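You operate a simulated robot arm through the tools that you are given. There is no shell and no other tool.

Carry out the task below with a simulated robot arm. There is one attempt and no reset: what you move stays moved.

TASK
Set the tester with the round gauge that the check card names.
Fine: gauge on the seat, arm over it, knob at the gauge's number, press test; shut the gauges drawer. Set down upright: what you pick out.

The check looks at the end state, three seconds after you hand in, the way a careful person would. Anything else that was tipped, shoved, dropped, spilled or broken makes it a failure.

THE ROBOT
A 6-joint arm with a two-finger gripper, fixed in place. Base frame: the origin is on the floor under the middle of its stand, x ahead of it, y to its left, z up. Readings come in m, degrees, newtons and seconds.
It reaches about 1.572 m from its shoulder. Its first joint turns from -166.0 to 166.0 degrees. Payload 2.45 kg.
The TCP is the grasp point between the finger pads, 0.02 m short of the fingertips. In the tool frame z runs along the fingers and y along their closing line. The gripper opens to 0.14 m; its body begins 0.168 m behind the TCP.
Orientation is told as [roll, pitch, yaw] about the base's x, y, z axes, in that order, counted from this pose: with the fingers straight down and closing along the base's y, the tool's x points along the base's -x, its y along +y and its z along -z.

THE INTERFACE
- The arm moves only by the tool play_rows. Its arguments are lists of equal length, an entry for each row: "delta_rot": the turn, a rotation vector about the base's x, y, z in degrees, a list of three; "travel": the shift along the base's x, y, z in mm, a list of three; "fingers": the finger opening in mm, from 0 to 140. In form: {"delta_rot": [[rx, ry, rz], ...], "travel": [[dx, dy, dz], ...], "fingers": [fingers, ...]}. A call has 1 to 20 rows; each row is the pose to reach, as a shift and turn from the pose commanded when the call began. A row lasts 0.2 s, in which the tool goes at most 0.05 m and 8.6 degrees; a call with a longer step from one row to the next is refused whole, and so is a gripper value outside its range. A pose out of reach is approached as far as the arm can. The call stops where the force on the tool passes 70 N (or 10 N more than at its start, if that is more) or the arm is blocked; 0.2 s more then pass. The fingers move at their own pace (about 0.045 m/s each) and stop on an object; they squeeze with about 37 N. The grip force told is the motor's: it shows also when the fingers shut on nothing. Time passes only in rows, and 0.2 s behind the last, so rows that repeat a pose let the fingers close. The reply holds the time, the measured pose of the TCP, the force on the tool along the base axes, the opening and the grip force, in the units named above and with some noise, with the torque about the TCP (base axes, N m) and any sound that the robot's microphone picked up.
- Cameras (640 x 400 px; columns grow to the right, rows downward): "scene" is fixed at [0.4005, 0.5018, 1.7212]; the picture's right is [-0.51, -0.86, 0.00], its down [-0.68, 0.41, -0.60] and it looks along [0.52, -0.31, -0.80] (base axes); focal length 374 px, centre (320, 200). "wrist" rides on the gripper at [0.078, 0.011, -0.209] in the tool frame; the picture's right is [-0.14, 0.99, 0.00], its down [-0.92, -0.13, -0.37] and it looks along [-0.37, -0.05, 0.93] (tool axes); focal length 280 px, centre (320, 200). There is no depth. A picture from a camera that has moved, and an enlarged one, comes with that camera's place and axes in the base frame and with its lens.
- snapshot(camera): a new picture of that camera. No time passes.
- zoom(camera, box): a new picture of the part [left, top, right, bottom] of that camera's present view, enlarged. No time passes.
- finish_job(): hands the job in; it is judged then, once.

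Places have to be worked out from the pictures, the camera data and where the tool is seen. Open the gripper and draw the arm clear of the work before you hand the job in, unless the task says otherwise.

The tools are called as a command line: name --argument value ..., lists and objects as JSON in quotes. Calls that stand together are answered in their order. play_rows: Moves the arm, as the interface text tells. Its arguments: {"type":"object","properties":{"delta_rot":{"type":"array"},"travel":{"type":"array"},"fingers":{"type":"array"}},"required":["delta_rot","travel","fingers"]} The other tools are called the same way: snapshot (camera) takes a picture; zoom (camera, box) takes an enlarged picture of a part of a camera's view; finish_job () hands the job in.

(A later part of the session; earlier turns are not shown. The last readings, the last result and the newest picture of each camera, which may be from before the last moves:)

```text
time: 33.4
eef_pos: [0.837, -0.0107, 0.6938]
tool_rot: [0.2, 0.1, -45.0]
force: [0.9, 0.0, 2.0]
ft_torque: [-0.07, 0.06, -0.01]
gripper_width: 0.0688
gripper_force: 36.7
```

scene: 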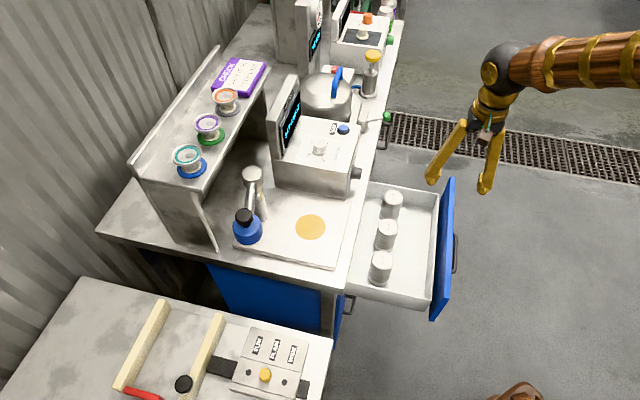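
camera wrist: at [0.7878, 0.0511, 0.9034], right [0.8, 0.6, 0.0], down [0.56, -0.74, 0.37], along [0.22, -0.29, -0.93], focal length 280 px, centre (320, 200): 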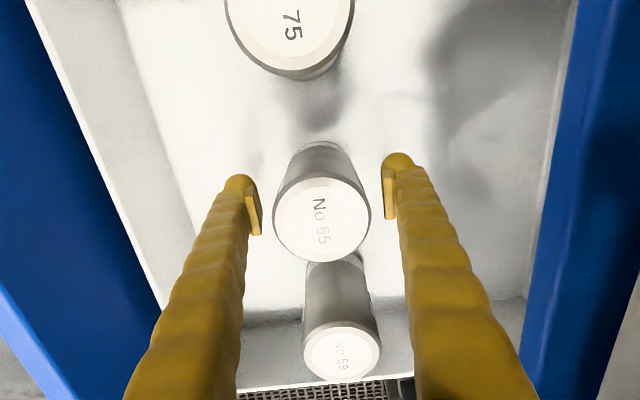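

Gripped at 69 mm with full force. Lifting straight up.

play_rows --delta_rot '[[0, 0, 0], [0, 0, 0], [0, 0, 0], [0, 0, 0], [0, 0, 0], [0, 0, 0], [0, 0, 0], [0, 0, 0], [0, 0, 0], [0, 0, 0], [0, 0, 0], [0, 0, 0], [0, 0, 0], [0, 0, 0]]' --travel '[[0, 0, 8], [0, 0, 20], [0, 0, 40], [0, 0, 65], [0, 0, 95], [0, 0, 125], [0, 0, 155], [0, 0, 185], [0, 0, 215], [0, 0, 245], [0, 0, 275], [0, 0, 300], [0, 0, 315], [0, 0, 320]]' --fingers '[50, 50, 50, 50, 50, 50, 50, 50, 50, 50, 50, 50, 50, 50]'

snapshot --camera "wrist"

snapshot --camera "scene"

```text
time: 36.4
eef_pos: [0.8372, -0.0109, 1.0149]
tool_rot: [0.0, 0.0, -44.9]
force: [0.4, -0.3, -2.7]
ft_torque: [0.0, 0.04, 0.01]
gripper_width: 0.069
gripper_force: 36.7
```

```text
taken
camera wrist: at [0.7876, 0.0511, 1.224], right [0.8, 0.6, 0.0], down [0.56, -0.74, 0.37], along [0.22, -0.29, -0.93], focal length 280 px, centre (320, 200)
```

wrist: 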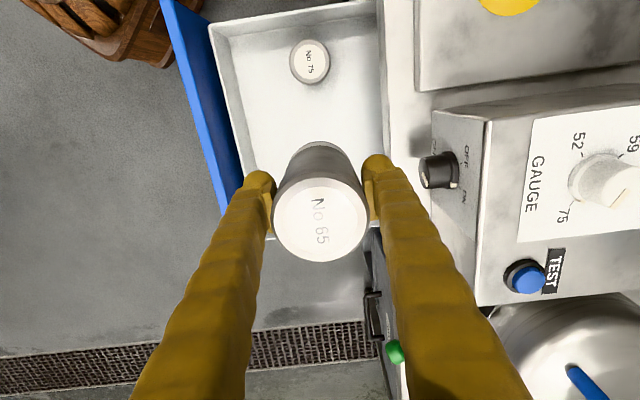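

```text
taken
```

scene: 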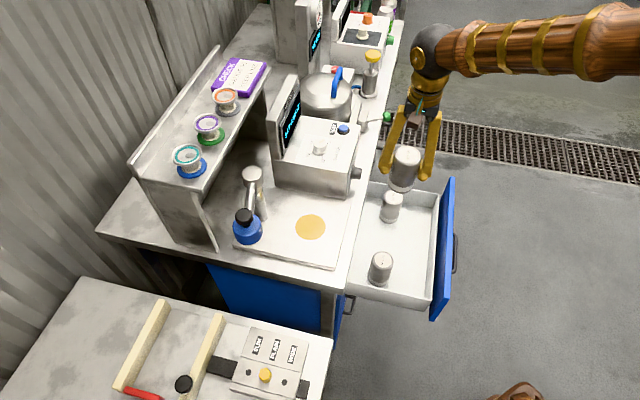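

Gauge 65 is lifted (≈0.25 kg). Let me zoom on the held gauge and the seat/arm area to measure the gauge's base and the seat.

zoom --camera "scene" --box '[370, 100, 450, 220]'

zoom --camera "scene" --box '[220, 150, 360, 280]'

zoom --camera "wrist" --box '[420, 90, 640, 310]'

```text
3.33 times, centred on (410, 160) of scene
camera zoom: at [0.4005, 0.5018, 1.7212], right [-0.51, -0.86, 0.0], down [-0.68, 0.41, -0.6], along [0.52, -0.31, -0.8], focal length 1248 px, centre (20, 333)
```

zoom: 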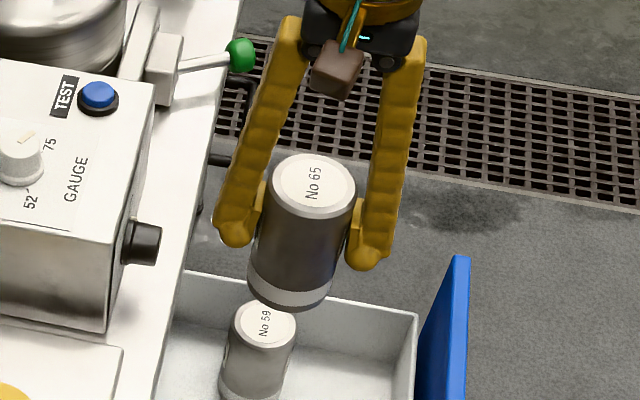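

```text
3.08 times, centred on (290, 215) of scene
camera zoom: at [0.4005, 0.5018, 1.7212], right [-0.51, -0.86, 0.0], down [-0.68, 0.41, -0.6], along [0.52, -0.31, -0.8], focal length 1152 px, centre (412, 154)
```

zoom: 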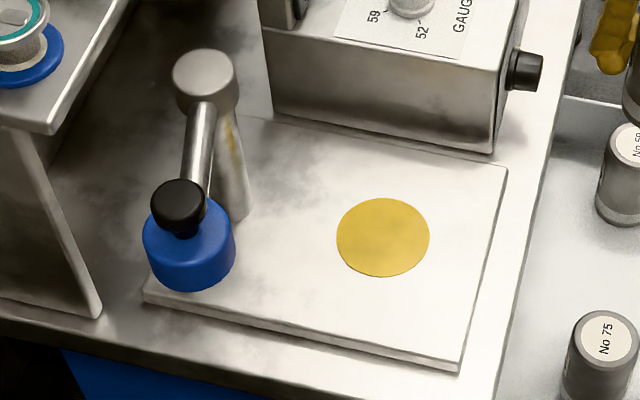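

```text
1.82 times, centred on (530, 200) of wrist
camera zoom: at [0.7876, 0.0511, 1.224], right [0.8, 0.6, 0.0], down [0.56, -0.74, 0.37], along [0.22, -0.29, -0.93], focal length 510 px, centre (-62, 200)
```

zoom: 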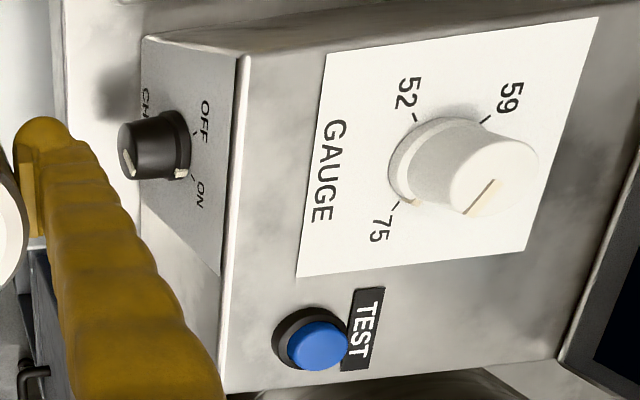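

Knob currently points near 75. Gauge base is ~67 mm below the TCP. Seat at about h=0.792, e=0.44, z≈0.90. I'll raise and move the gauge over the front of the seat to take a better look first.

play_rows --delta_rot '[[0, 0, 0], [0, 0, 0], [0, 0, 0], [0, 0, 0], [0, 0, 0], [0, 0, 0], [0, 0, 0], [0, 0, 0], [0, 0, 0], [0, 0, 0], [0, 0, 0], [0, 0, 0]]' --travel '[[0, 0, 30], [0, 0, 65], [0, 0, 100], [-10, 12, 115], [-30, 36, 115], [-50, 60, 115], [-70, 84, 115], [-76, 110, 115], [-70, 135, 115], [-62, 155, 115], [-55, 165, 115], [-55, 165, 115]]' --fingers '[50, 50, 50, 50, 50, 50, 50, 50, 50, 50, 50, 50]'

snapshot --camera "wrist"

snapshot --camera "scene"

```text
time: 39.0
eef_pos: [0.7817, 0.1523, 1.129]
tool_rot: [0.1, -0.1, -44.9]
force: [-0.5, 0.8, -3.2]
ft_torque: [0.02, -0.01, -0.02]
gripper_width: 0.0689
gripper_force: 36.9
```

```text
taken
camera wrist: at [0.7333, 0.2159, 1.3387], right [0.8, 0.6, 0.0], down [0.56, -0.74, 0.37], along [0.22, -0.29, -0.93], focal length 280 px, centre (320, 200)
```

wrist: 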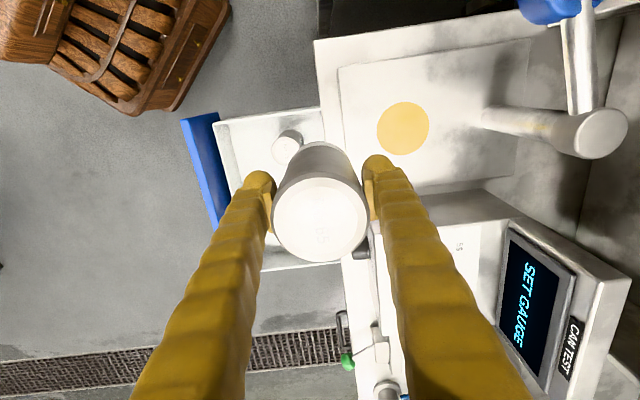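

```text
taken
```

scene: 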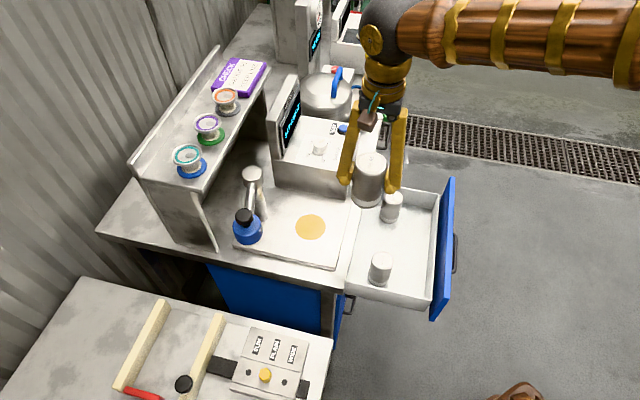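

Seat disk is visible in both views. Zooming to refine its centre and see the arm head.

zoom --camera "wrist" --box '[340, 60, 480, 200]'

zoom --camera "wrist" --box '[440, 0, 640, 200]'

zoom --camera "scene" --box '[280, 200, 340, 250]'

```text
2.86 times, centred on (410, 130) of wrist
camera zoom: at [0.7333, 0.2159, 1.3387], right [0.8, 0.6, 0.0], down [0.56, -0.74, 0.37], along [0.22, -0.29, -0.93], focal length 801 px, centre (63, 400)
```

zoom: 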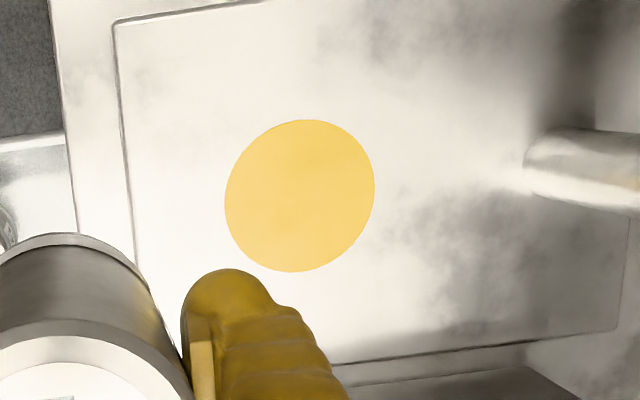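

```text
2.00 times, centred on (540, 100) of wrist
camera zoom: at [0.7333, 0.2159, 1.3387], right [0.8, 0.6, 0.0], down [0.56, -0.74, 0.37], along [0.22, -0.29, -0.93], focal length 561 px, centre (-120, 400)
```

zoom: 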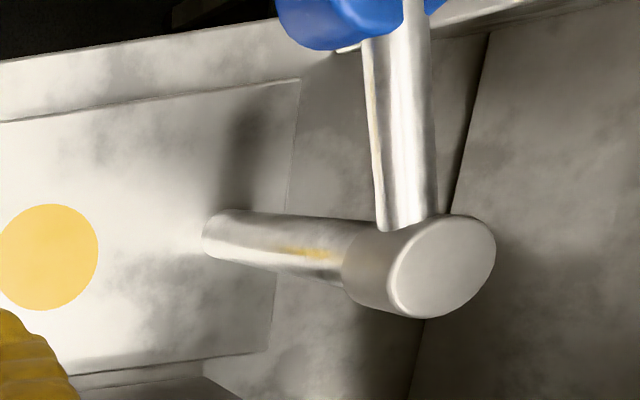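

```text
8.00 times, centred on (310, 225) of scene
camera zoom: at [0.4005, 0.5018, 1.7212], right [-0.51, -0.86, 0.0], down [-0.68, 0.41, -0.6], along [0.52, -0.31, -0.8], focal length 2996 px, centre (400, 0)
```

zoom: 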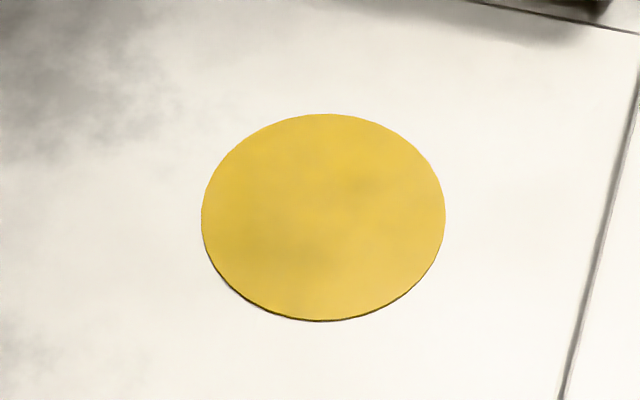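

Seat centre ≈ h 0.792, e 0.444, z ≈ 0.89, diameter 80 mm. Moving the gauge over it and lowering to just above.

play_rows --delta_rot '[[0, 0, 0], [0, 0, 0], [0, 0, 0], [0, 0, 0], [0, 0, 0], [0, 0, 0], [0, 0, 0], [0, 0, 0], [0, 0, 0], [0, 0, 0]]' --travel '[[23, 23, 0], [46, 47, 0], [70, 70, 0], [93, 94, 0], [93, 94, -25], [93, 94, -55], [93, 94, -85], [93, 94, -115], [93, 94, -135], [93, 94, -140]]' --fingers '[50, 50, 50, 50, 50, 50, 50, 50, 50, 50]'

snapshot --camera "wrist"

zoom --camera "scene" --box '[220, 130, 400, 280]'

```text
time: 41.1
eef_pos: [0.874, 0.2471, 0.988]
tool_rot: [0.1, 0.0, -45.0]
force: [-1.1, 0.4, -2.5]
ft_torque: [-0.01, 0.02, 0.02]
gripper_width: 0.069
gripper_force: 37.0
```

```text
taken
camera wrist: at [0.8259, 0.31, 1.1979], right [0.8, 0.6, 0.0], down [0.56, -0.74, 0.37], along [0.22, -0.29, -0.93], focal length 280 px, centre (320, 200)
```

wrist: 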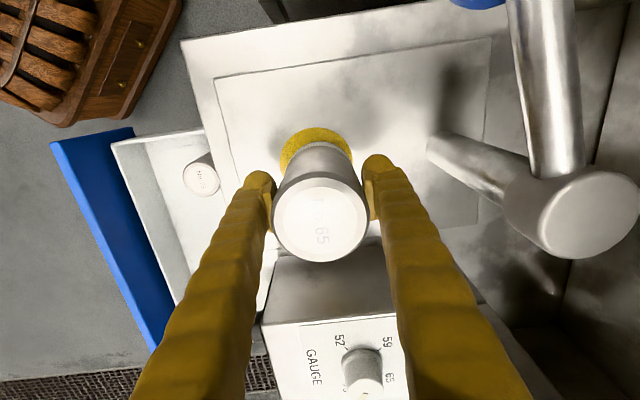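

```text
2.67 times, centred on (310, 205) of scene
camera zoom: at [0.4005, 0.5018, 1.7212], right [-0.51, -0.86, 0.0], down [-0.68, 0.41, -0.6], along [0.52, -0.31, -0.8], focal length 999 px, centre (347, 187)
```

zoom: 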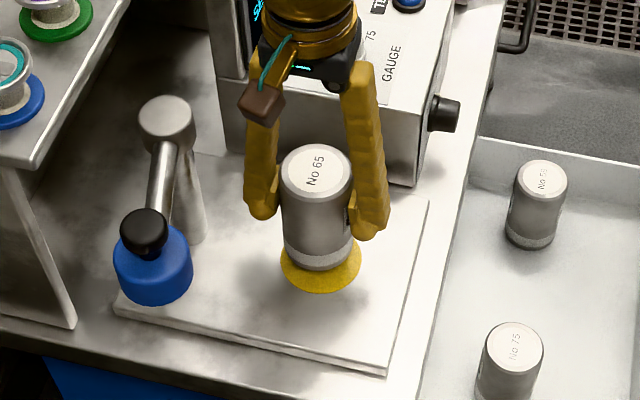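

Gauge is hovering ~30 mm above the seat and centred on it. Lowering in small steps while watching force.

play_rows --delta_rot '[[0, 0, 0], [0, 0, 0], [0, 0, 0], [0, 0, 0]]' --travel '[[0, 0, -6], [0, 0, -12], [0, 0, -18], [0, 0, -21]]' --fingers '[50, 50, 50, 50]'

zoom --camera "scene" --box '[260, 160, 370, 250]'

```text
time: 42.1
eef_pos: [0.8735, 0.2481, 0.9694]
tool_rot: [0.1, 0.1, -44.9]
force: [-2.7, -1.4, 17.9]
ft_torque: [-0.2, 0.58, -0.01]
gripper_width: 0.0686
gripper_force: 37.1
```

```text
4.44 times, centred on (315, 205) of scene
camera zoom: at [0.4005, 0.5018, 1.7212], right [-0.51, -0.86, 0.0], down [-0.68, 0.41, -0.6], along [0.52, -0.31, -0.8], focal length 1664 px, centre (342, 178)
```

zoom: 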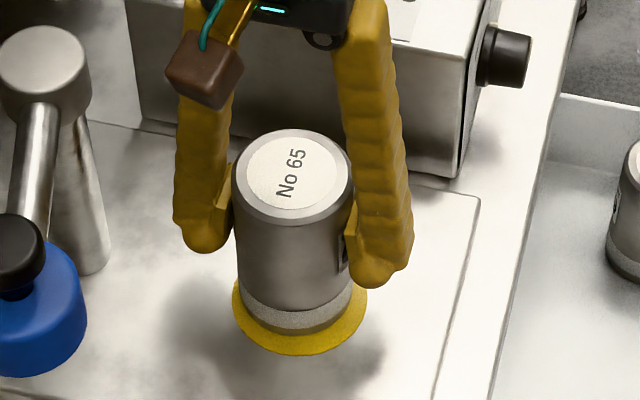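

Contact force of ~18 N appeared at TCP z=0.969. Let me inspect closely whether the base is seated.

zoom --camera "scene" --box '[290, 190, 340, 240]'

snapshot --camera "wrist"

snapshot --camera "scene"

```text
8.00 times, centred on (315, 215) of scene
camera zoom: at [0.4005, 0.5018, 1.7212], right [-0.51, -0.86, 0.0], down [-0.68, 0.41, -0.6], along [0.52, -0.31, -0.8], focal length 2996 px, centre (360, 80)
```

zoom: 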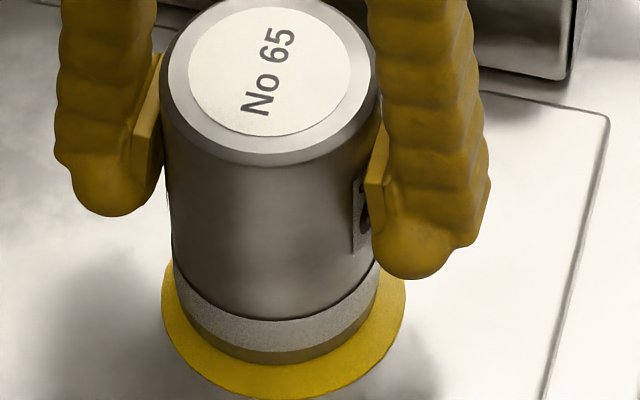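

```text
taken
camera wrist: at [0.8253, 0.3097, 1.1789], right [0.8, 0.6, 0.0], down [0.56, -0.74, 0.37], along [0.23, -0.29, -0.93], focal length 280 px, centre (320, 200)
```

wrist: 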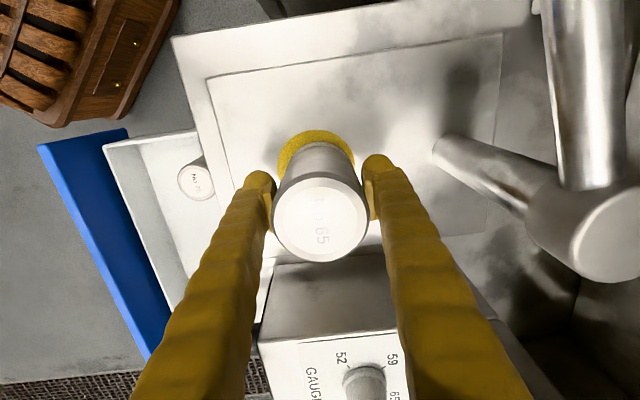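

```text
taken
```

scene: 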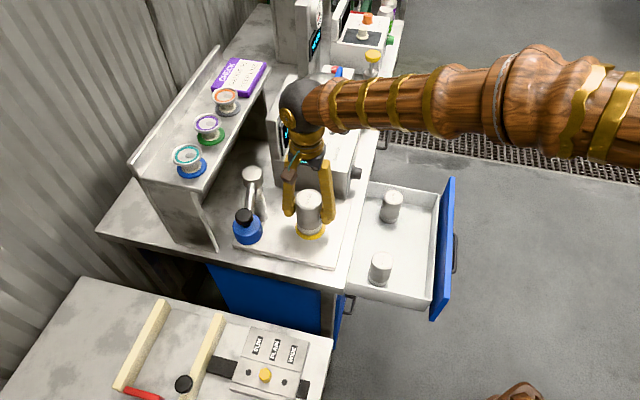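

Both views put the base at z≈0.893 against the seat at 0.891, centred to within a few mm, and the force confirms contact. Releasing the gauge gently.

play_rows --delta_rot '[[0, 0, 0], [0, 0, 0], [0, 0, 0], [0, 0, 0], [0, 0, 0], [0, 0, 0]]' --travel '[[0, 0, 0], [0, 0, 0], [0, 0, 0], [0, 0, 0], [0, 0, 0], [0, 0, 0]]' --fingers '[72, 76, 80, 86, 90, 90]'

zoom --camera "scene" --box '[270, 170, 350, 250]'

snapshot --camera "wrist"

```text
time: 43.5
eef_pos: [0.8733, 0.2483, 0.9676]
tool_rot: [0.1, 0.1, -44.8]
force: [0.5, 0.4, -0.2]
ft_torque: [-0.01, -0.02, 0.02]
gripper_width: 0.0903
gripper_force: 0.1
```

```text
5.00 times, centred on (310, 210) of scene
camera zoom: at [0.4005, 0.5018, 1.7212], right [-0.51, -0.86, 0.0], down [-0.68, 0.41, -0.6], along [0.52, -0.31, -0.8], focal length 1872 px, centre (370, 150)
```

zoom: 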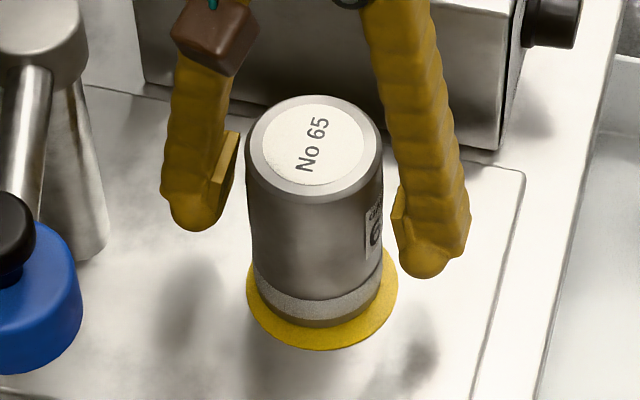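

```text
taken
camera wrist: at [0.8255, 0.3098, 1.1773], right [0.8, 0.6, 0.0], down [0.56, -0.74, 0.37], along [0.22, -0.29, -0.93], focal length 280 px, centre (320, 200)
```

wrist: 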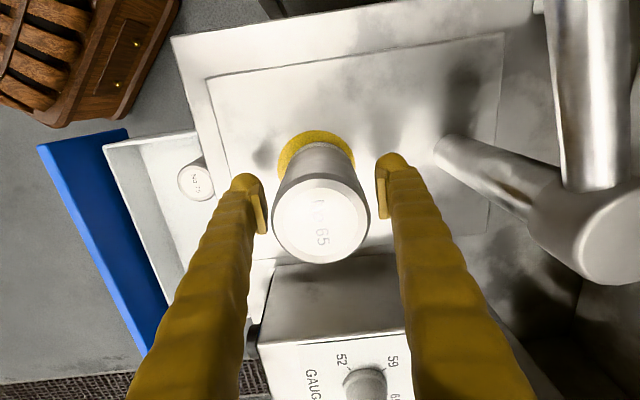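

The gauge stands on the seat, but looks ~6 mm off-centre toward the tester. Let me check in the wrist view before re-centring.

zoom --camera "wrist" --box '[260, 110, 380, 270]'

zoom --camera "scene" --box '[290, 200, 335, 245]'

```text
2.50 times, centred on (320, 190) of wrist
camera zoom: at [0.8255, 0.3098, 1.1773], right [0.8, 0.6, 0.0], down [0.56, -0.74, 0.37], along [0.22, -0.29, -0.93], focal length 701 px, centre (320, 225)
```

zoom: 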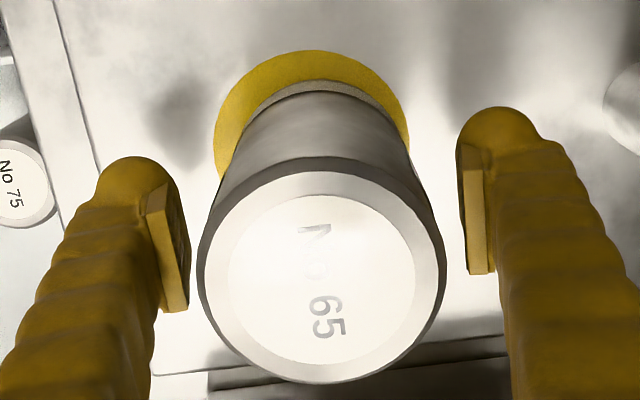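

```text
8.89 times, centred on (312, 222) of scene
camera zoom: at [0.4005, 0.5018, 1.7212], right [-0.51, -0.86, 0.0], down [-0.68, 0.41, -0.6], along [0.52, -0.31, -0.8], focal length 3329 px, centre (387, 0)
```

zoom: 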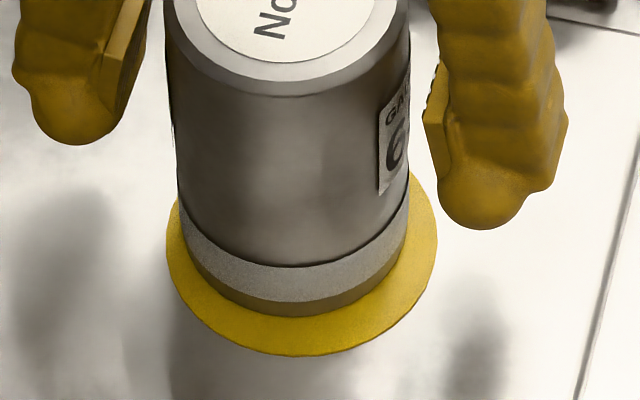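

The gauge is ~6 mm off along +e and ~2 mm along +h. I'll re-grip, lift 4 mm, shift to centre, and set it down again.

play_rows --delta_rot '[[0, 0, 0], [0, 0, 0], [0, 0, 0], [0, 0, 0], [0, 0, 0], [0, 0, 0], [0, 0, 0], [0, 0, 0], [0, 0, 0], [0, 0, 0], [0, 0, 0]]' --travel '[[0, 0, 0], [0, 0, 0], [0, 0, 0], [0, 0, 2], [0, 0, 4], [-3, 1.5, 4], [-6, 2.6, 4], [-6, 2.6, 3], [-6, 2.6, 1], [-6, 2.6, 0], [-6, 2.6, 0]]' --fingers '[50, 50, 50, 50, 50, 50, 50, 50, 50, 50, 50]'

zoom --camera "scene" --box '[290, 200, 335, 245]'

zoom --camera "wrist" --box '[260, 110, 380, 270]'

```text
time: 46.0
eef_pos: [0.868, 0.2511, 0.9681]
tool_rot: [0.2, 0.1, -45.0]
force: [-1.6, 0.6, 6.0]
ft_torque: [-0.01, 0.11, 0.01]
gripper_width: 0.0689
gripper_force: 37.0
```

```text
8.89 times, centred on (312, 222) of scene
camera zoom: at [0.4005, 0.5018, 1.7212], right [-0.51, -0.86, 0.0], down [-0.68, 0.41, -0.6], along [0.52, -0.31, -0.8], focal length 3329 px, centre (387, 0)
```

zoom: 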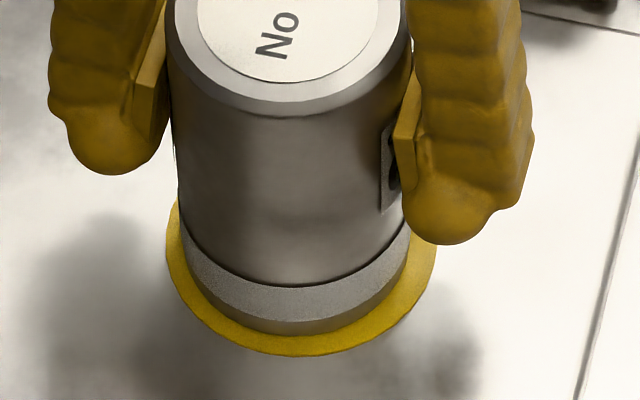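

```text
2.50 times, centred on (320, 190) of wrist
camera zoom: at [0.8196, 0.3127, 1.1774], right [0.8, 0.6, 0.0], down [0.56, -0.74, 0.37], along [0.22, -0.29, -0.93], focal length 701 px, centre (320, 225)
```

zoom: 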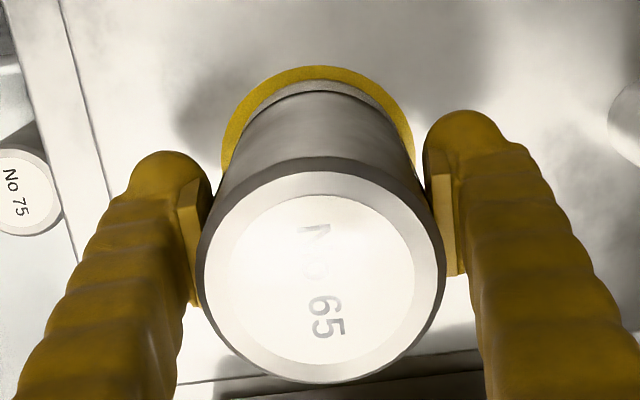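

Now it's centred. Releasing and rising straight up.

play_rows --delta_rot '[[0, 0, 0], [0, 0, 0], [0, 0, 0], [0, 0, 0], [0, 0, 0], [0, 0, 0], [0, 0, 0], [0, 0, 0], [0, 0, 0], [0, 0, 0], [0, 0, 0], [0, 0, 0]]' --travel '[[0, 0, 0], [0, 0, 0], [0, 0, 0], [0, 0, 0], [0, 0, 0], [0, 0, 10], [0, 0, 35], [0, 0, 70], [0, 0, 110], [0, 0, 150], [0, 0, 190], [0, 0, 210]]' --fingers '[72, 78, 84, 90, 90, 90, 90, 90, 90, 90, 90, 90]'

snapshot --camera "wrist"

snapshot --camera "scene"

```text
time: 48.5
eef_pos: [0.8684, 0.2501, 1.1794]
tool_rot: [0.0, 0.1, -44.9]
force: [-0.5, 0.5, -0.3]
ft_torque: [0.02, 0.01, 0.01]
gripper_width: 0.0902
gripper_force: 0.0
```

```text
taken
camera wrist: at [0.8198, 0.3127, 1.3878], right [0.8, 0.6, 0.0], down [0.56, -0.74, 0.37], along [0.22, -0.29, -0.93], focal length 280 px, centre (320, 200)
```

wrist: 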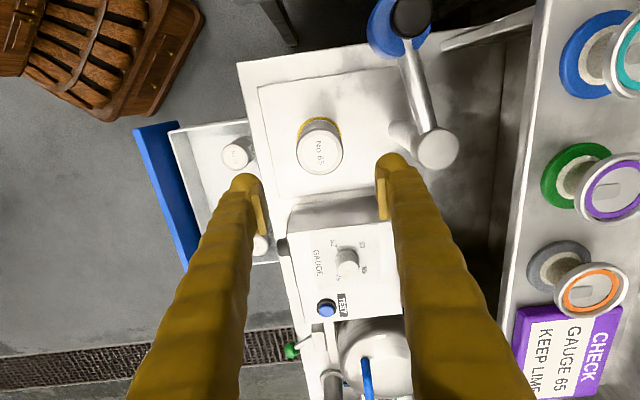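

```text
taken
```

scene: 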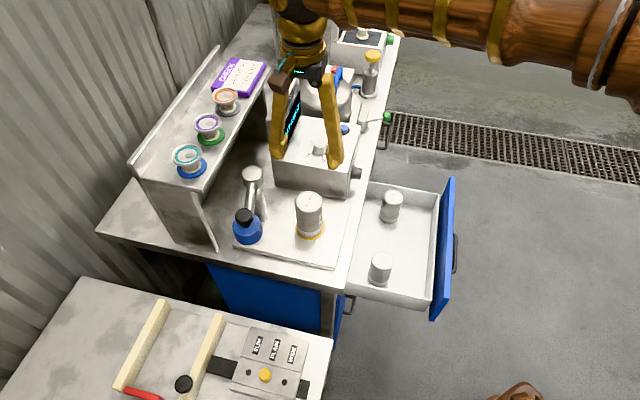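

Gauge stands centred on the seat. The swing arm pivots at the post (h≈0.931, e≈0.444), its head with black knob at (0.893, 0.311, z≈1.09), radius ≈0.139, matching the seat. I'll go above the knob with yaw aligned across the rod to look.

play_rows --delta_rot '[[0, 0, 0], [0, 0, 0], [0, 0, 4], [0, 0, 8], [0, 0, 12], [0, 0, 16], [0, 0, 16], [0, 0, 16]]' --travel '[[0, 0, 30], [0, 0, 60], [-4, 36, 70], [-8, 76, 70], [-13, 116, 70], [-16, 146, 70], [-17, 161, 70], [-17, 161, 70]]' --fingers '[70, 70, 70, 70, 70, 70, 70, 70]'

snapshot --camera "wrist"

snapshot --camera "scene"

```text
time: 50.4
eef_pos: [0.8502, 0.4116, 1.2484]
tool_rot: [0.1, 0.0, -28.9]
force: [-0.2, 0.9, -0.1]
ft_torque: [-0.02, 0.01, -0.03]
gripper_width: 0.0703
gripper_force: 0.1
```

```text
taken
camera wrist: at [0.7872, 0.4583, 1.457], right [0.6, 0.8, 0.0], down [0.74, -0.56, 0.37], along [0.3, -0.22, -0.93], focal length 280 px, centre (320, 200)
```

wrist: 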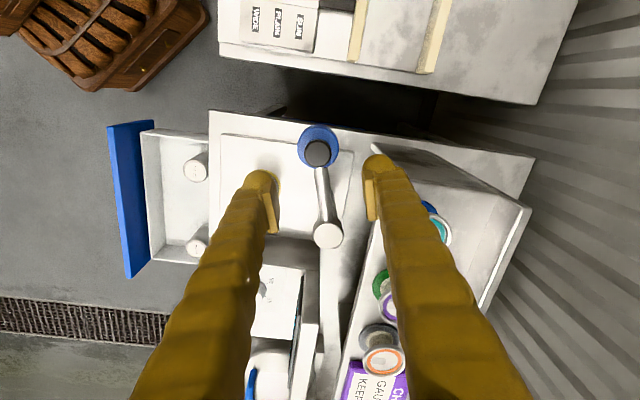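

```text
taken
```

scene: 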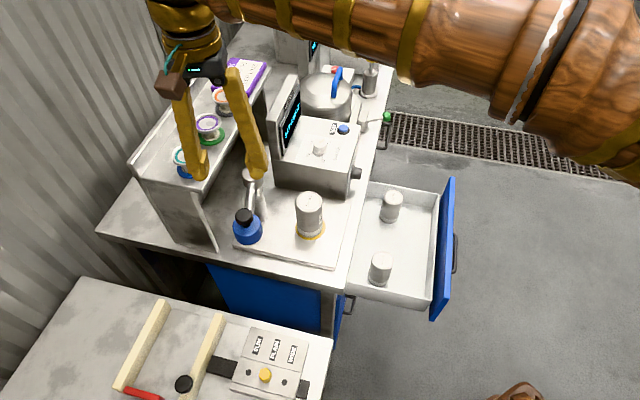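

Zooming on the arm head from both cameras.

zoom --camera "wrist" --box '[270, 100, 390, 260]'

zoom --camera "scene" --box '[220, 160, 340, 260]'

```text
2.50 times, centred on (330, 180) of wrist
camera zoom: at [0.7872, 0.4583, 1.457], right [0.6, 0.8, 0.0], down [0.74, -0.56, 0.37], along [0.3, -0.22, -0.93], focal length 701 px, centre (295, 250)
```

zoom: 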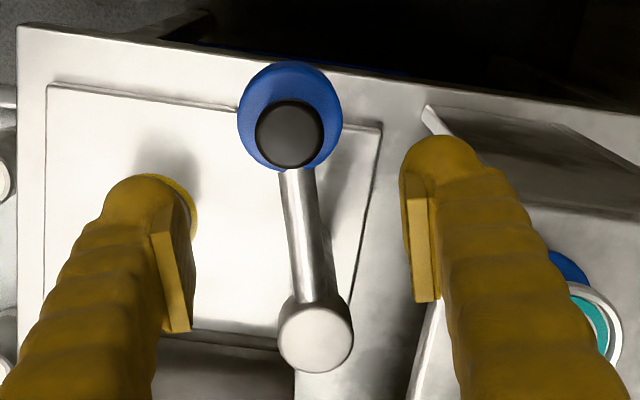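

```text
4.00 times, centred on (280, 210) of scene
camera zoom: at [0.4005, 0.5018, 1.7212], right [-0.51, -0.86, 0.0], down [-0.68, 0.41, -0.6], along [0.52, -0.31, -0.8], focal length 1498 px, centre (480, 160)
```

zoom: 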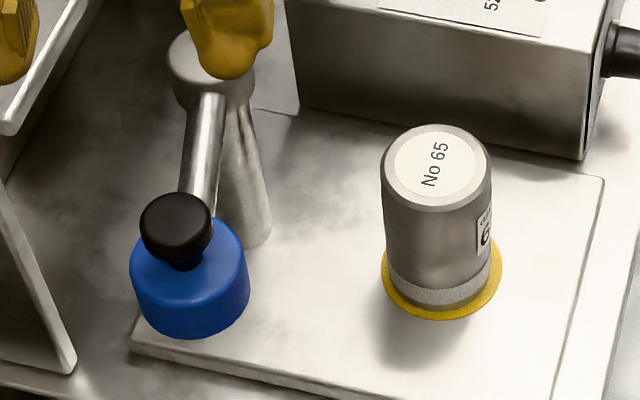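

Knob top centre ≈ (h 0.8905, e 0.313, z 1.094), 36 mm diameter; blue head spans z≈1.03–1.055, above the gauge top (1.012). Descending with fingers at 58 mm to straddle the knob.

play_rows --delta_rot '[[0, 0, 0], [0, 0, 0], [0, 0, 0], [0, 0, 0], [0, 0, 0], [0, 0, 0]]' --travel '[[1, -3, 0], [1, -3, -30], [1, -3, -60], [1, -3, -90], [1, -3, -110], [1, -3, -110]]' --fingers '[58, 58, 58, 58, 58, 58]'

snapshot --camera "wrist"

zoom --camera "scene" --box '[180, 110, 340, 260]'

```text
time: 51.8
eef_pos: [0.8514, 0.4081, 1.138]
tool_rot: [0.1, 0.0, -29.0]
force: [-0.6, 0.3, -0.6]
ft_torque: [-0.02, 0.0, 0.02]
gripper_width: 0.058
gripper_force: 0.1
```

```text
taken
camera wrist: at [0.788, 0.4547, 1.3475], right [0.6, 0.8, 0.0], down [0.74, -0.56, 0.37], along [0.3, -0.22, -0.93], focal length 280 px, centre (320, 200)
```

wrist: 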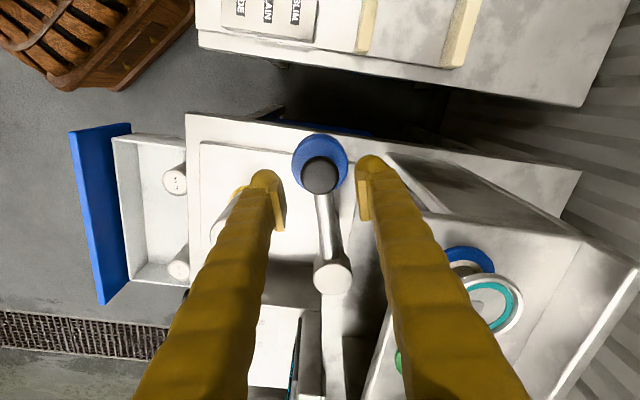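

```text
2.67 times, centred on (260, 185) of scene
camera zoom: at [0.4005, 0.5018, 1.7212], right [-0.51, -0.86, 0.0], down [-0.68, 0.41, -0.6], along [0.52, -0.31, -0.8], focal length 999 px, centre (480, 240)
```

zoom: 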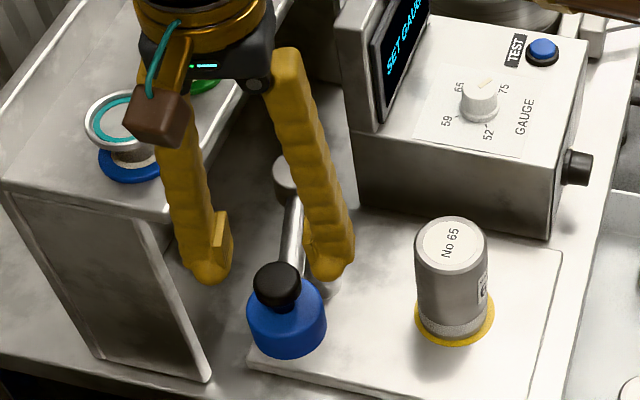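

Aligned with the knob (0.889, 0.312 vs TCP 0.891, 0.313). Descending the remaining 50 mm.

play_rows --delta_rot '[[0, 0, 0], [0, 0, 0], [0, 0, 0], [0, 0, 0]]' --travel '[[0, 0, -20], [0, 0, -35], [0, 0, -47], [0, 0, -49]]' --fingers '[58, 58, 58, 58]'

snapshot --camera "wrist"

zoom --camera "scene" --box '[180, 110, 340, 260]'

```text
time: 52.8
eef_pos: [0.8519, 0.4076, 1.0898]
tool_rot: [0.2, 0.0, -28.8]
force: [0.4, 1.1, 0.4]
ft_torque: [0.0, -0.01, 0.01]
gripper_width: 0.0582
gripper_force: 0.1
```

```text
taken
camera wrist: at [0.7882, 0.4551, 1.2985], right [0.6, 0.8, 0.0], down [0.74, -0.56, 0.37], along [0.3, -0.22, -0.93], focal length 280 px, centre (320, 200)
```

wrist: 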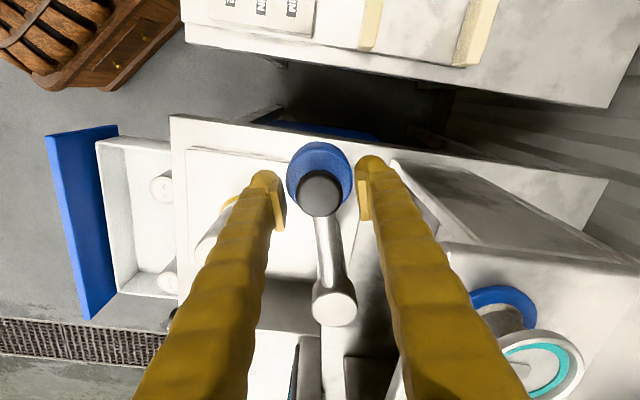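

```text
2.67 times, centred on (260, 185) of scene
camera zoom: at [0.4005, 0.5018, 1.7212], right [-0.51, -0.86, 0.0], down [-0.68, 0.41, -0.6], along [0.52, -0.31, -0.8], focal length 999 px, centre (480, 240)
```

zoom: 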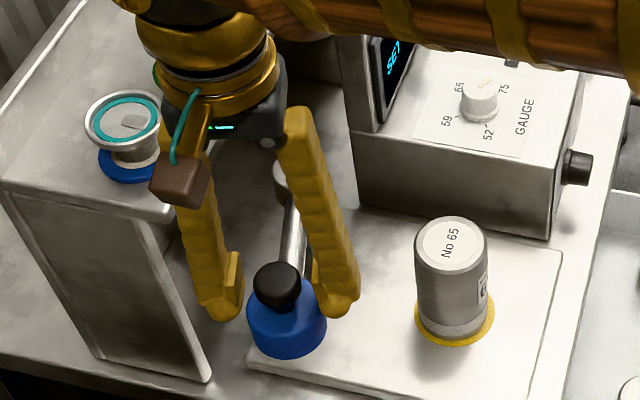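

The fingers straddle the black knob. Closing on it.

play_rows --delta_rot '[[0, 0, 0], [0, 0, 0], [0, 0, 0], [0, 0, 0]]' --travel '[[0, 0, 0], [0, 0, 0], [0, 0, 0], [0, 0, 0]]' --fingers '[45, 38, 20, 20]'

snapshot --camera "wrist"

```text
time: 53.8
eef_pos: [0.8523, 0.4085, 1.0888]
tool_rot: [0.1, -0.1, -28.9]
force: [-1.7, -2.8, -0.2]
ft_torque: [0.01, -0.03, 0.02]
gripper_width: 0.0321
gripper_force: 35.2
```

```text
taken
camera wrist: at [0.7882, 0.4551, 1.2984], right [0.6, 0.8, 0.0], down [0.74, -0.56, 0.37], along [0.3, -0.22, -0.93], focal length 280 px, centre (320, 200)
```

wrist: 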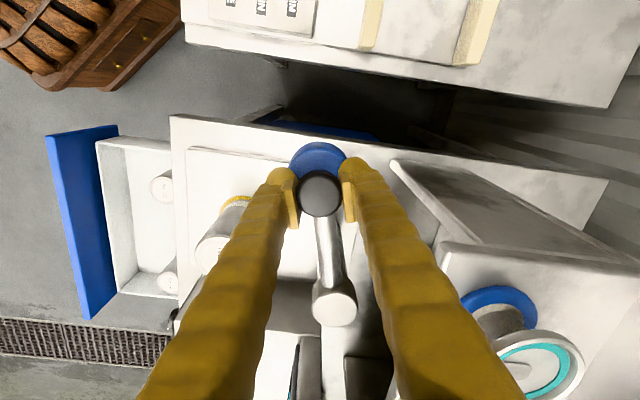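

Gripped (32 mm). Now I'll swing the arm along its arc about the post, yawing with it — first third, then check forces.

play_rows --delta_rot '[[0, 0, 2.5], [0, 0, 5.02], [0, 0, 10.05], [0, 0, 15.07], [0, 0, 20.09], [0, 0, 25.12], [0, 0, 25.12]]' --travel '[[-2.7, -5.1, 0], [-5.4, -10.3, 0], [-9.9, -21.0, 0], [-13.5, -32.0, 0], [-16.0, -43.4, 0], [-17.6, -54.9, 0], [-17.6, -54.9, 0]]' --fingers '[20, 20, 20, 20, 20, 20, 20]'

snapshot --camera "wrist"

zoom --camera "scene" --box '[200, 130, 360, 260]'

```text
time: 55.4
eef_pos: [0.8341, 0.3521, 1.0888]
tool_rot: [0.1, -0.1, -3.8]
force: [-1.0, -0.5, 9.8]
ft_torque: [0.0, 0.06, -0.11]
gripper_width: 0.0319
gripper_force: 45.1
```

```text
taken
camera wrist: at [0.7569, 0.3673, 1.2983], right [0.2, 0.98, 0.0], down [0.91, -0.19, 0.37], along [0.36, -0.07, -0.93], focal length 280 px, centre (320, 200)
```

wrist: 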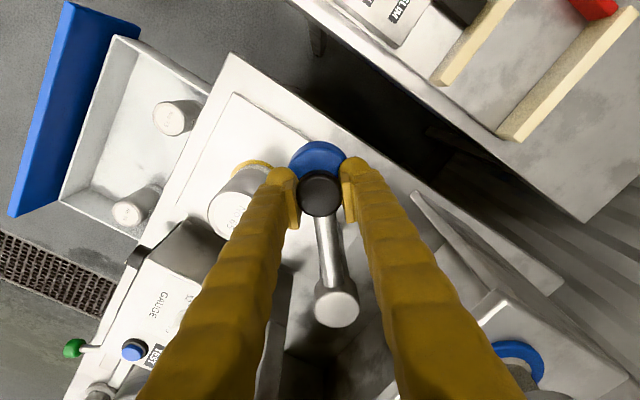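

```text
3.08 times, centred on (280, 195) of scene
camera zoom: at [0.4005, 0.5018, 1.7212], right [-0.51, -0.86, 0.0], down [-0.68, 0.41, -0.6], along [0.52, -0.31, -0.8], focal length 1152 px, centre (443, 215)
```

zoom: 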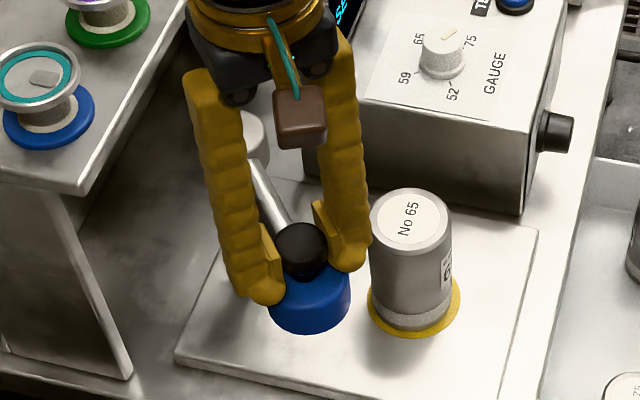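

Moving freely, head bottom ~15 mm above the gauge top. Continuing the swing to about 65° and checking.

play_rows --delta_rot '[[0, 0, 2.5], [0, 0, 5.02], [0, 0, 10.05], [0, 0, 15.07], [0, 0, 20.09], [0, 0, 25.12], [0, 0, 25.12]]' --travel '[[-0.4, -5.8, 0], [-0.5, -11.6, 0], [-0.1, -23.2, 0], [1.4, -34.7, 0], [3.9, -46.0, 0], [7.4, -57.1, 0], [7.4, -57.1, 0]]' --fingers '[20, 20, 20, 20, 20, 20, 20]'

zoom --camera "scene" --box '[220, 130, 380, 260]'

snapshot --camera "wrist"

```text
time: 57.0
eef_pos: [0.8428, 0.2953, 1.0891]
tool_rot: [0.2, -0.2, 21.4]
force: [28.6, 9.1, 11.0]
ft_torque: [0.04, -0.06, -0.09]
gripper_width: 0.0321
gripper_force: 45.3
```

```text
3.08 times, centred on (300, 195) of scene
camera zoom: at [0.4005, 0.5018, 1.7212], right [-0.51, -0.86, 0.0], down [-0.68, 0.41, -0.6], along [0.52, -0.31, -0.8], focal length 1152 px, centre (382, 215)
```

zoom: 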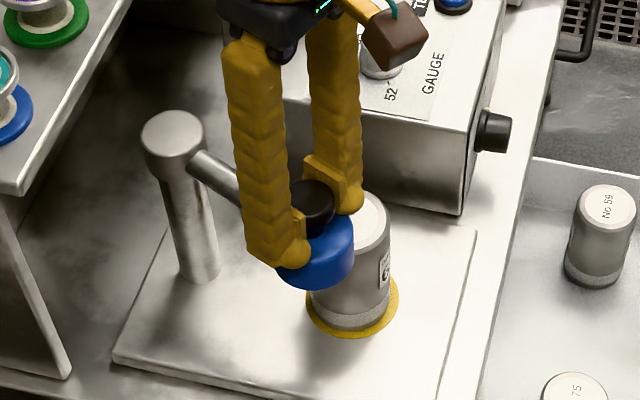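

```text
taken
camera wrist: at [0.7655, 0.2765, 1.2982], right [-0.23, 0.97, 0.0], down [0.9, 0.22, 0.37], along [0.36, 0.09, -0.93], focal length 280 px, centre (320, 200)
```

wrist: 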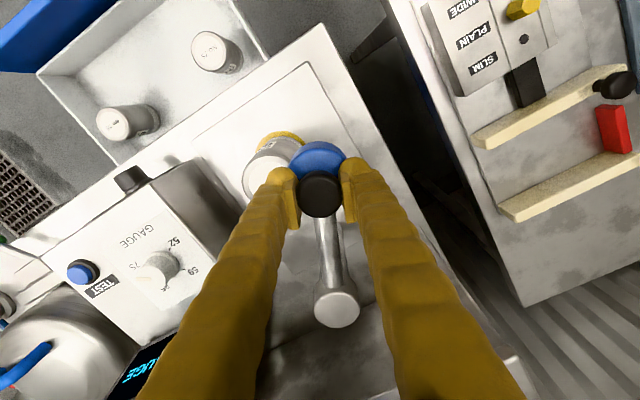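

There's ~30 N radial load (pulling slightly outward), so I'll bias inward by ~1.5 mm and finish the arc to 90°.

play_rows --delta_rot '[[0, 0, 0], [0, 0, 2.5], [0, 0, 5.02], [0, 0, 10.04], [0, 0, 15.06], [0, 0, 20.09], [0, 0, 25.11], [0, 0, 25.11]]' --travel '[[1.3, 0.6, 0], [3.6, -4.7, 0], [5.8, -10.1, 0], [11.0, -20.3, 0], [17.2, -30.0, 0], [24.2, -39.1, 0], [32.0, -47.6, 0], [32.0, -47.6, 0]]' --fingers '[20, 20, 20, 20, 20, 20, 20, 20]'

zoom --camera "scene" --box '[240, 130, 400, 260]'

snapshot --camera "wrist"

```text
time: 58.8
eef_pos: [0.872, 0.2496, 1.0889]
tool_rot: [0.2, 0.0, 46.5]
force: [-17.5, 14.8, 6.7]
ft_torque: [0.14, -0.06, 0.09]
gripper_width: 0.032
gripper_force: 45.1
```

```text
3.08 times, centred on (320, 195) of scene
camera zoom: at [0.4005, 0.5018, 1.7212], right [-0.51, -0.86, 0.0], down [-0.68, 0.41, -0.6], along [0.52, -0.31, -0.8], focal length 1152 px, centre (320, 215)
```

zoom: 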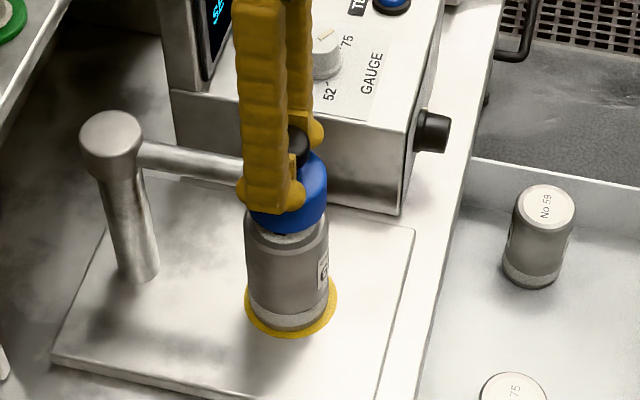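

```text
taken
camera wrist: at [0.8113, 0.1998, 1.2982], right [-0.62, 0.78, 0.0], down [0.73, 0.58, 0.37], along [0.28, 0.23, -0.93], focal length 280 px, centre (320, 200)
```

wrist: 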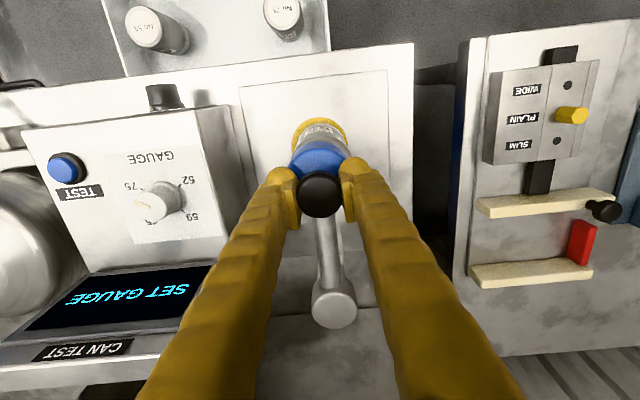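

The head is over the gauge and a tangential stop force (~23 N) suggests the arm reached its end position. Releasing the knob and rising.

play_rows --delta_rot '[[0, 0, 0], [0, 0, 0], [0, 0, 0], [0, 0, 0], [0, 0, 0], [0, 0, 0], [0, 0, 0], [0, 0, 0], [0, 0, 0]]' --travel '[[0, 0, 0], [0, 0, 0], [0, 0, 0], [0, 0, 10], [0, 0, 40], [0, 0, 80], [0, 0, 120], [0, 0, 160], [0, 0, 160]]' --fingers '[40, 50, 60, 60, 60, 60, 60, 60, 60]'

snapshot --camera "wrist"

snapshot --camera "scene"

```text
time: 60.8
eef_pos: [0.8749, 0.2492, 1.249]
tool_rot: [0.1, 0.0, 46.5]
force: [-0.1, 0.5, -0.3]
ft_torque: [-0.01, 0.02, 0.01]
gripper_width: 0.0602
gripper_force: 0.1
```

```text
taken
camera wrist: at [0.8123, 0.1988, 1.4586], right [-0.62, 0.78, 0.0], down [0.73, 0.58, 0.37], along [0.29, 0.23, -0.93], focal length 280 px, centre (320, 200)
```

wrist: 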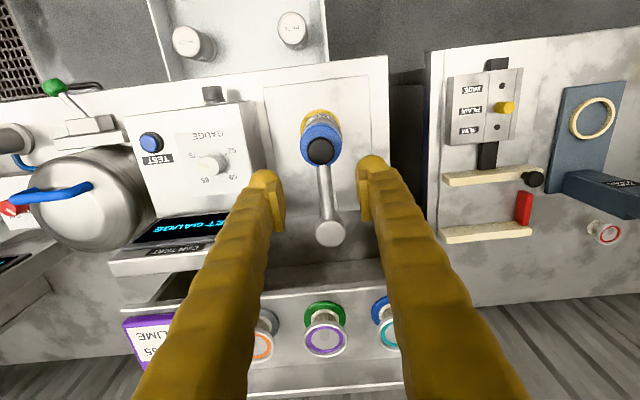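

```text
taken
```

scene: 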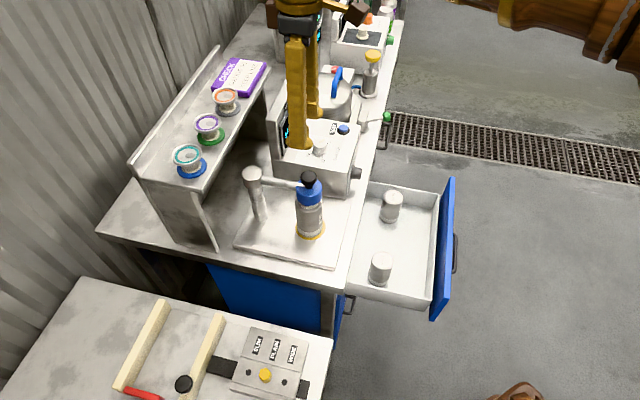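

The arm head now sits over the gauge. Zooming in on that and on the GAUGE knob dial.

zoom --camera "scene" --box '[230, 150, 360, 260]'

zoom --camera "wrist" --box '[120, 90, 270, 260]'

zoom --camera "wrist" --box '[270, 80, 390, 260]'

zoom --camera "scene" --box '[290, 110, 370, 180]'

```text
3.64 times, centred on (295, 205) of scene
camera zoom: at [0.4005, 0.5018, 1.7212], right [-0.51, -0.86, 0.0], down [-0.68, 0.41, -0.6], along [0.52, -0.31, -0.8], focal length 1362 px, centre (411, 182)
```

zoom: 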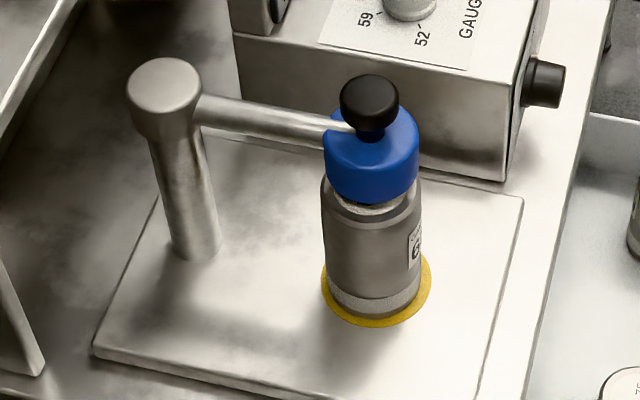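

```text
2.35 times, centred on (195, 175) of wrist
camera zoom: at [0.8123, 0.1988, 1.4586], right [-0.62, 0.78, 0.0], down [0.73, 0.58, 0.37], along [0.29, 0.23, -0.93], focal length 660 px, centre (614, 259)
```

zoom: 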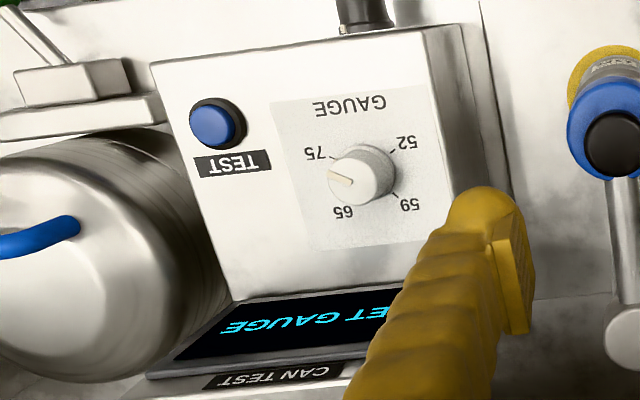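

```text
2.22 times, centred on (330, 170) of wrist
camera zoom: at [0.8123, 0.1988, 1.4586], right [-0.62, 0.78, 0.0], down [0.73, 0.58, 0.37], along [0.29, 0.23, -0.93], focal length 623 px, centre (298, 267)
```

zoom: 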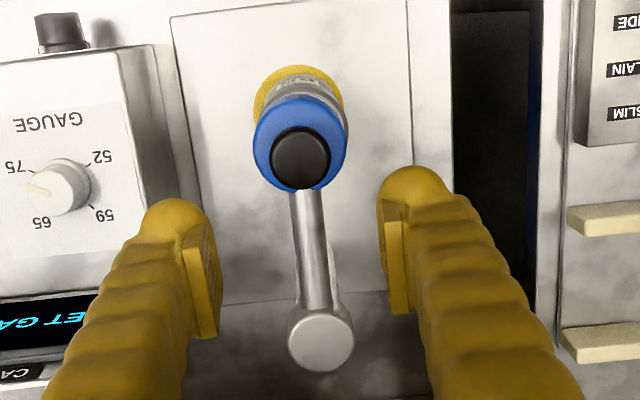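

```text
5.71 times, centred on (330, 145) of scene
camera zoom: at [0.4005, 0.5018, 1.7212], right [-0.51, -0.86, 0.0], down [-0.68, 0.41, -0.6], along [0.52, -0.31, -0.8], focal length 2140 px, centre (263, 514)
```

zoom: 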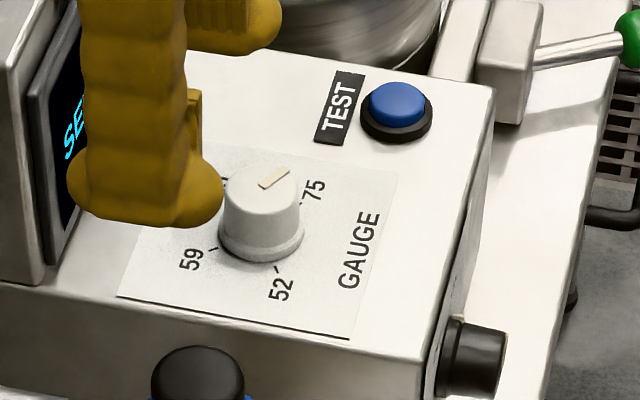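

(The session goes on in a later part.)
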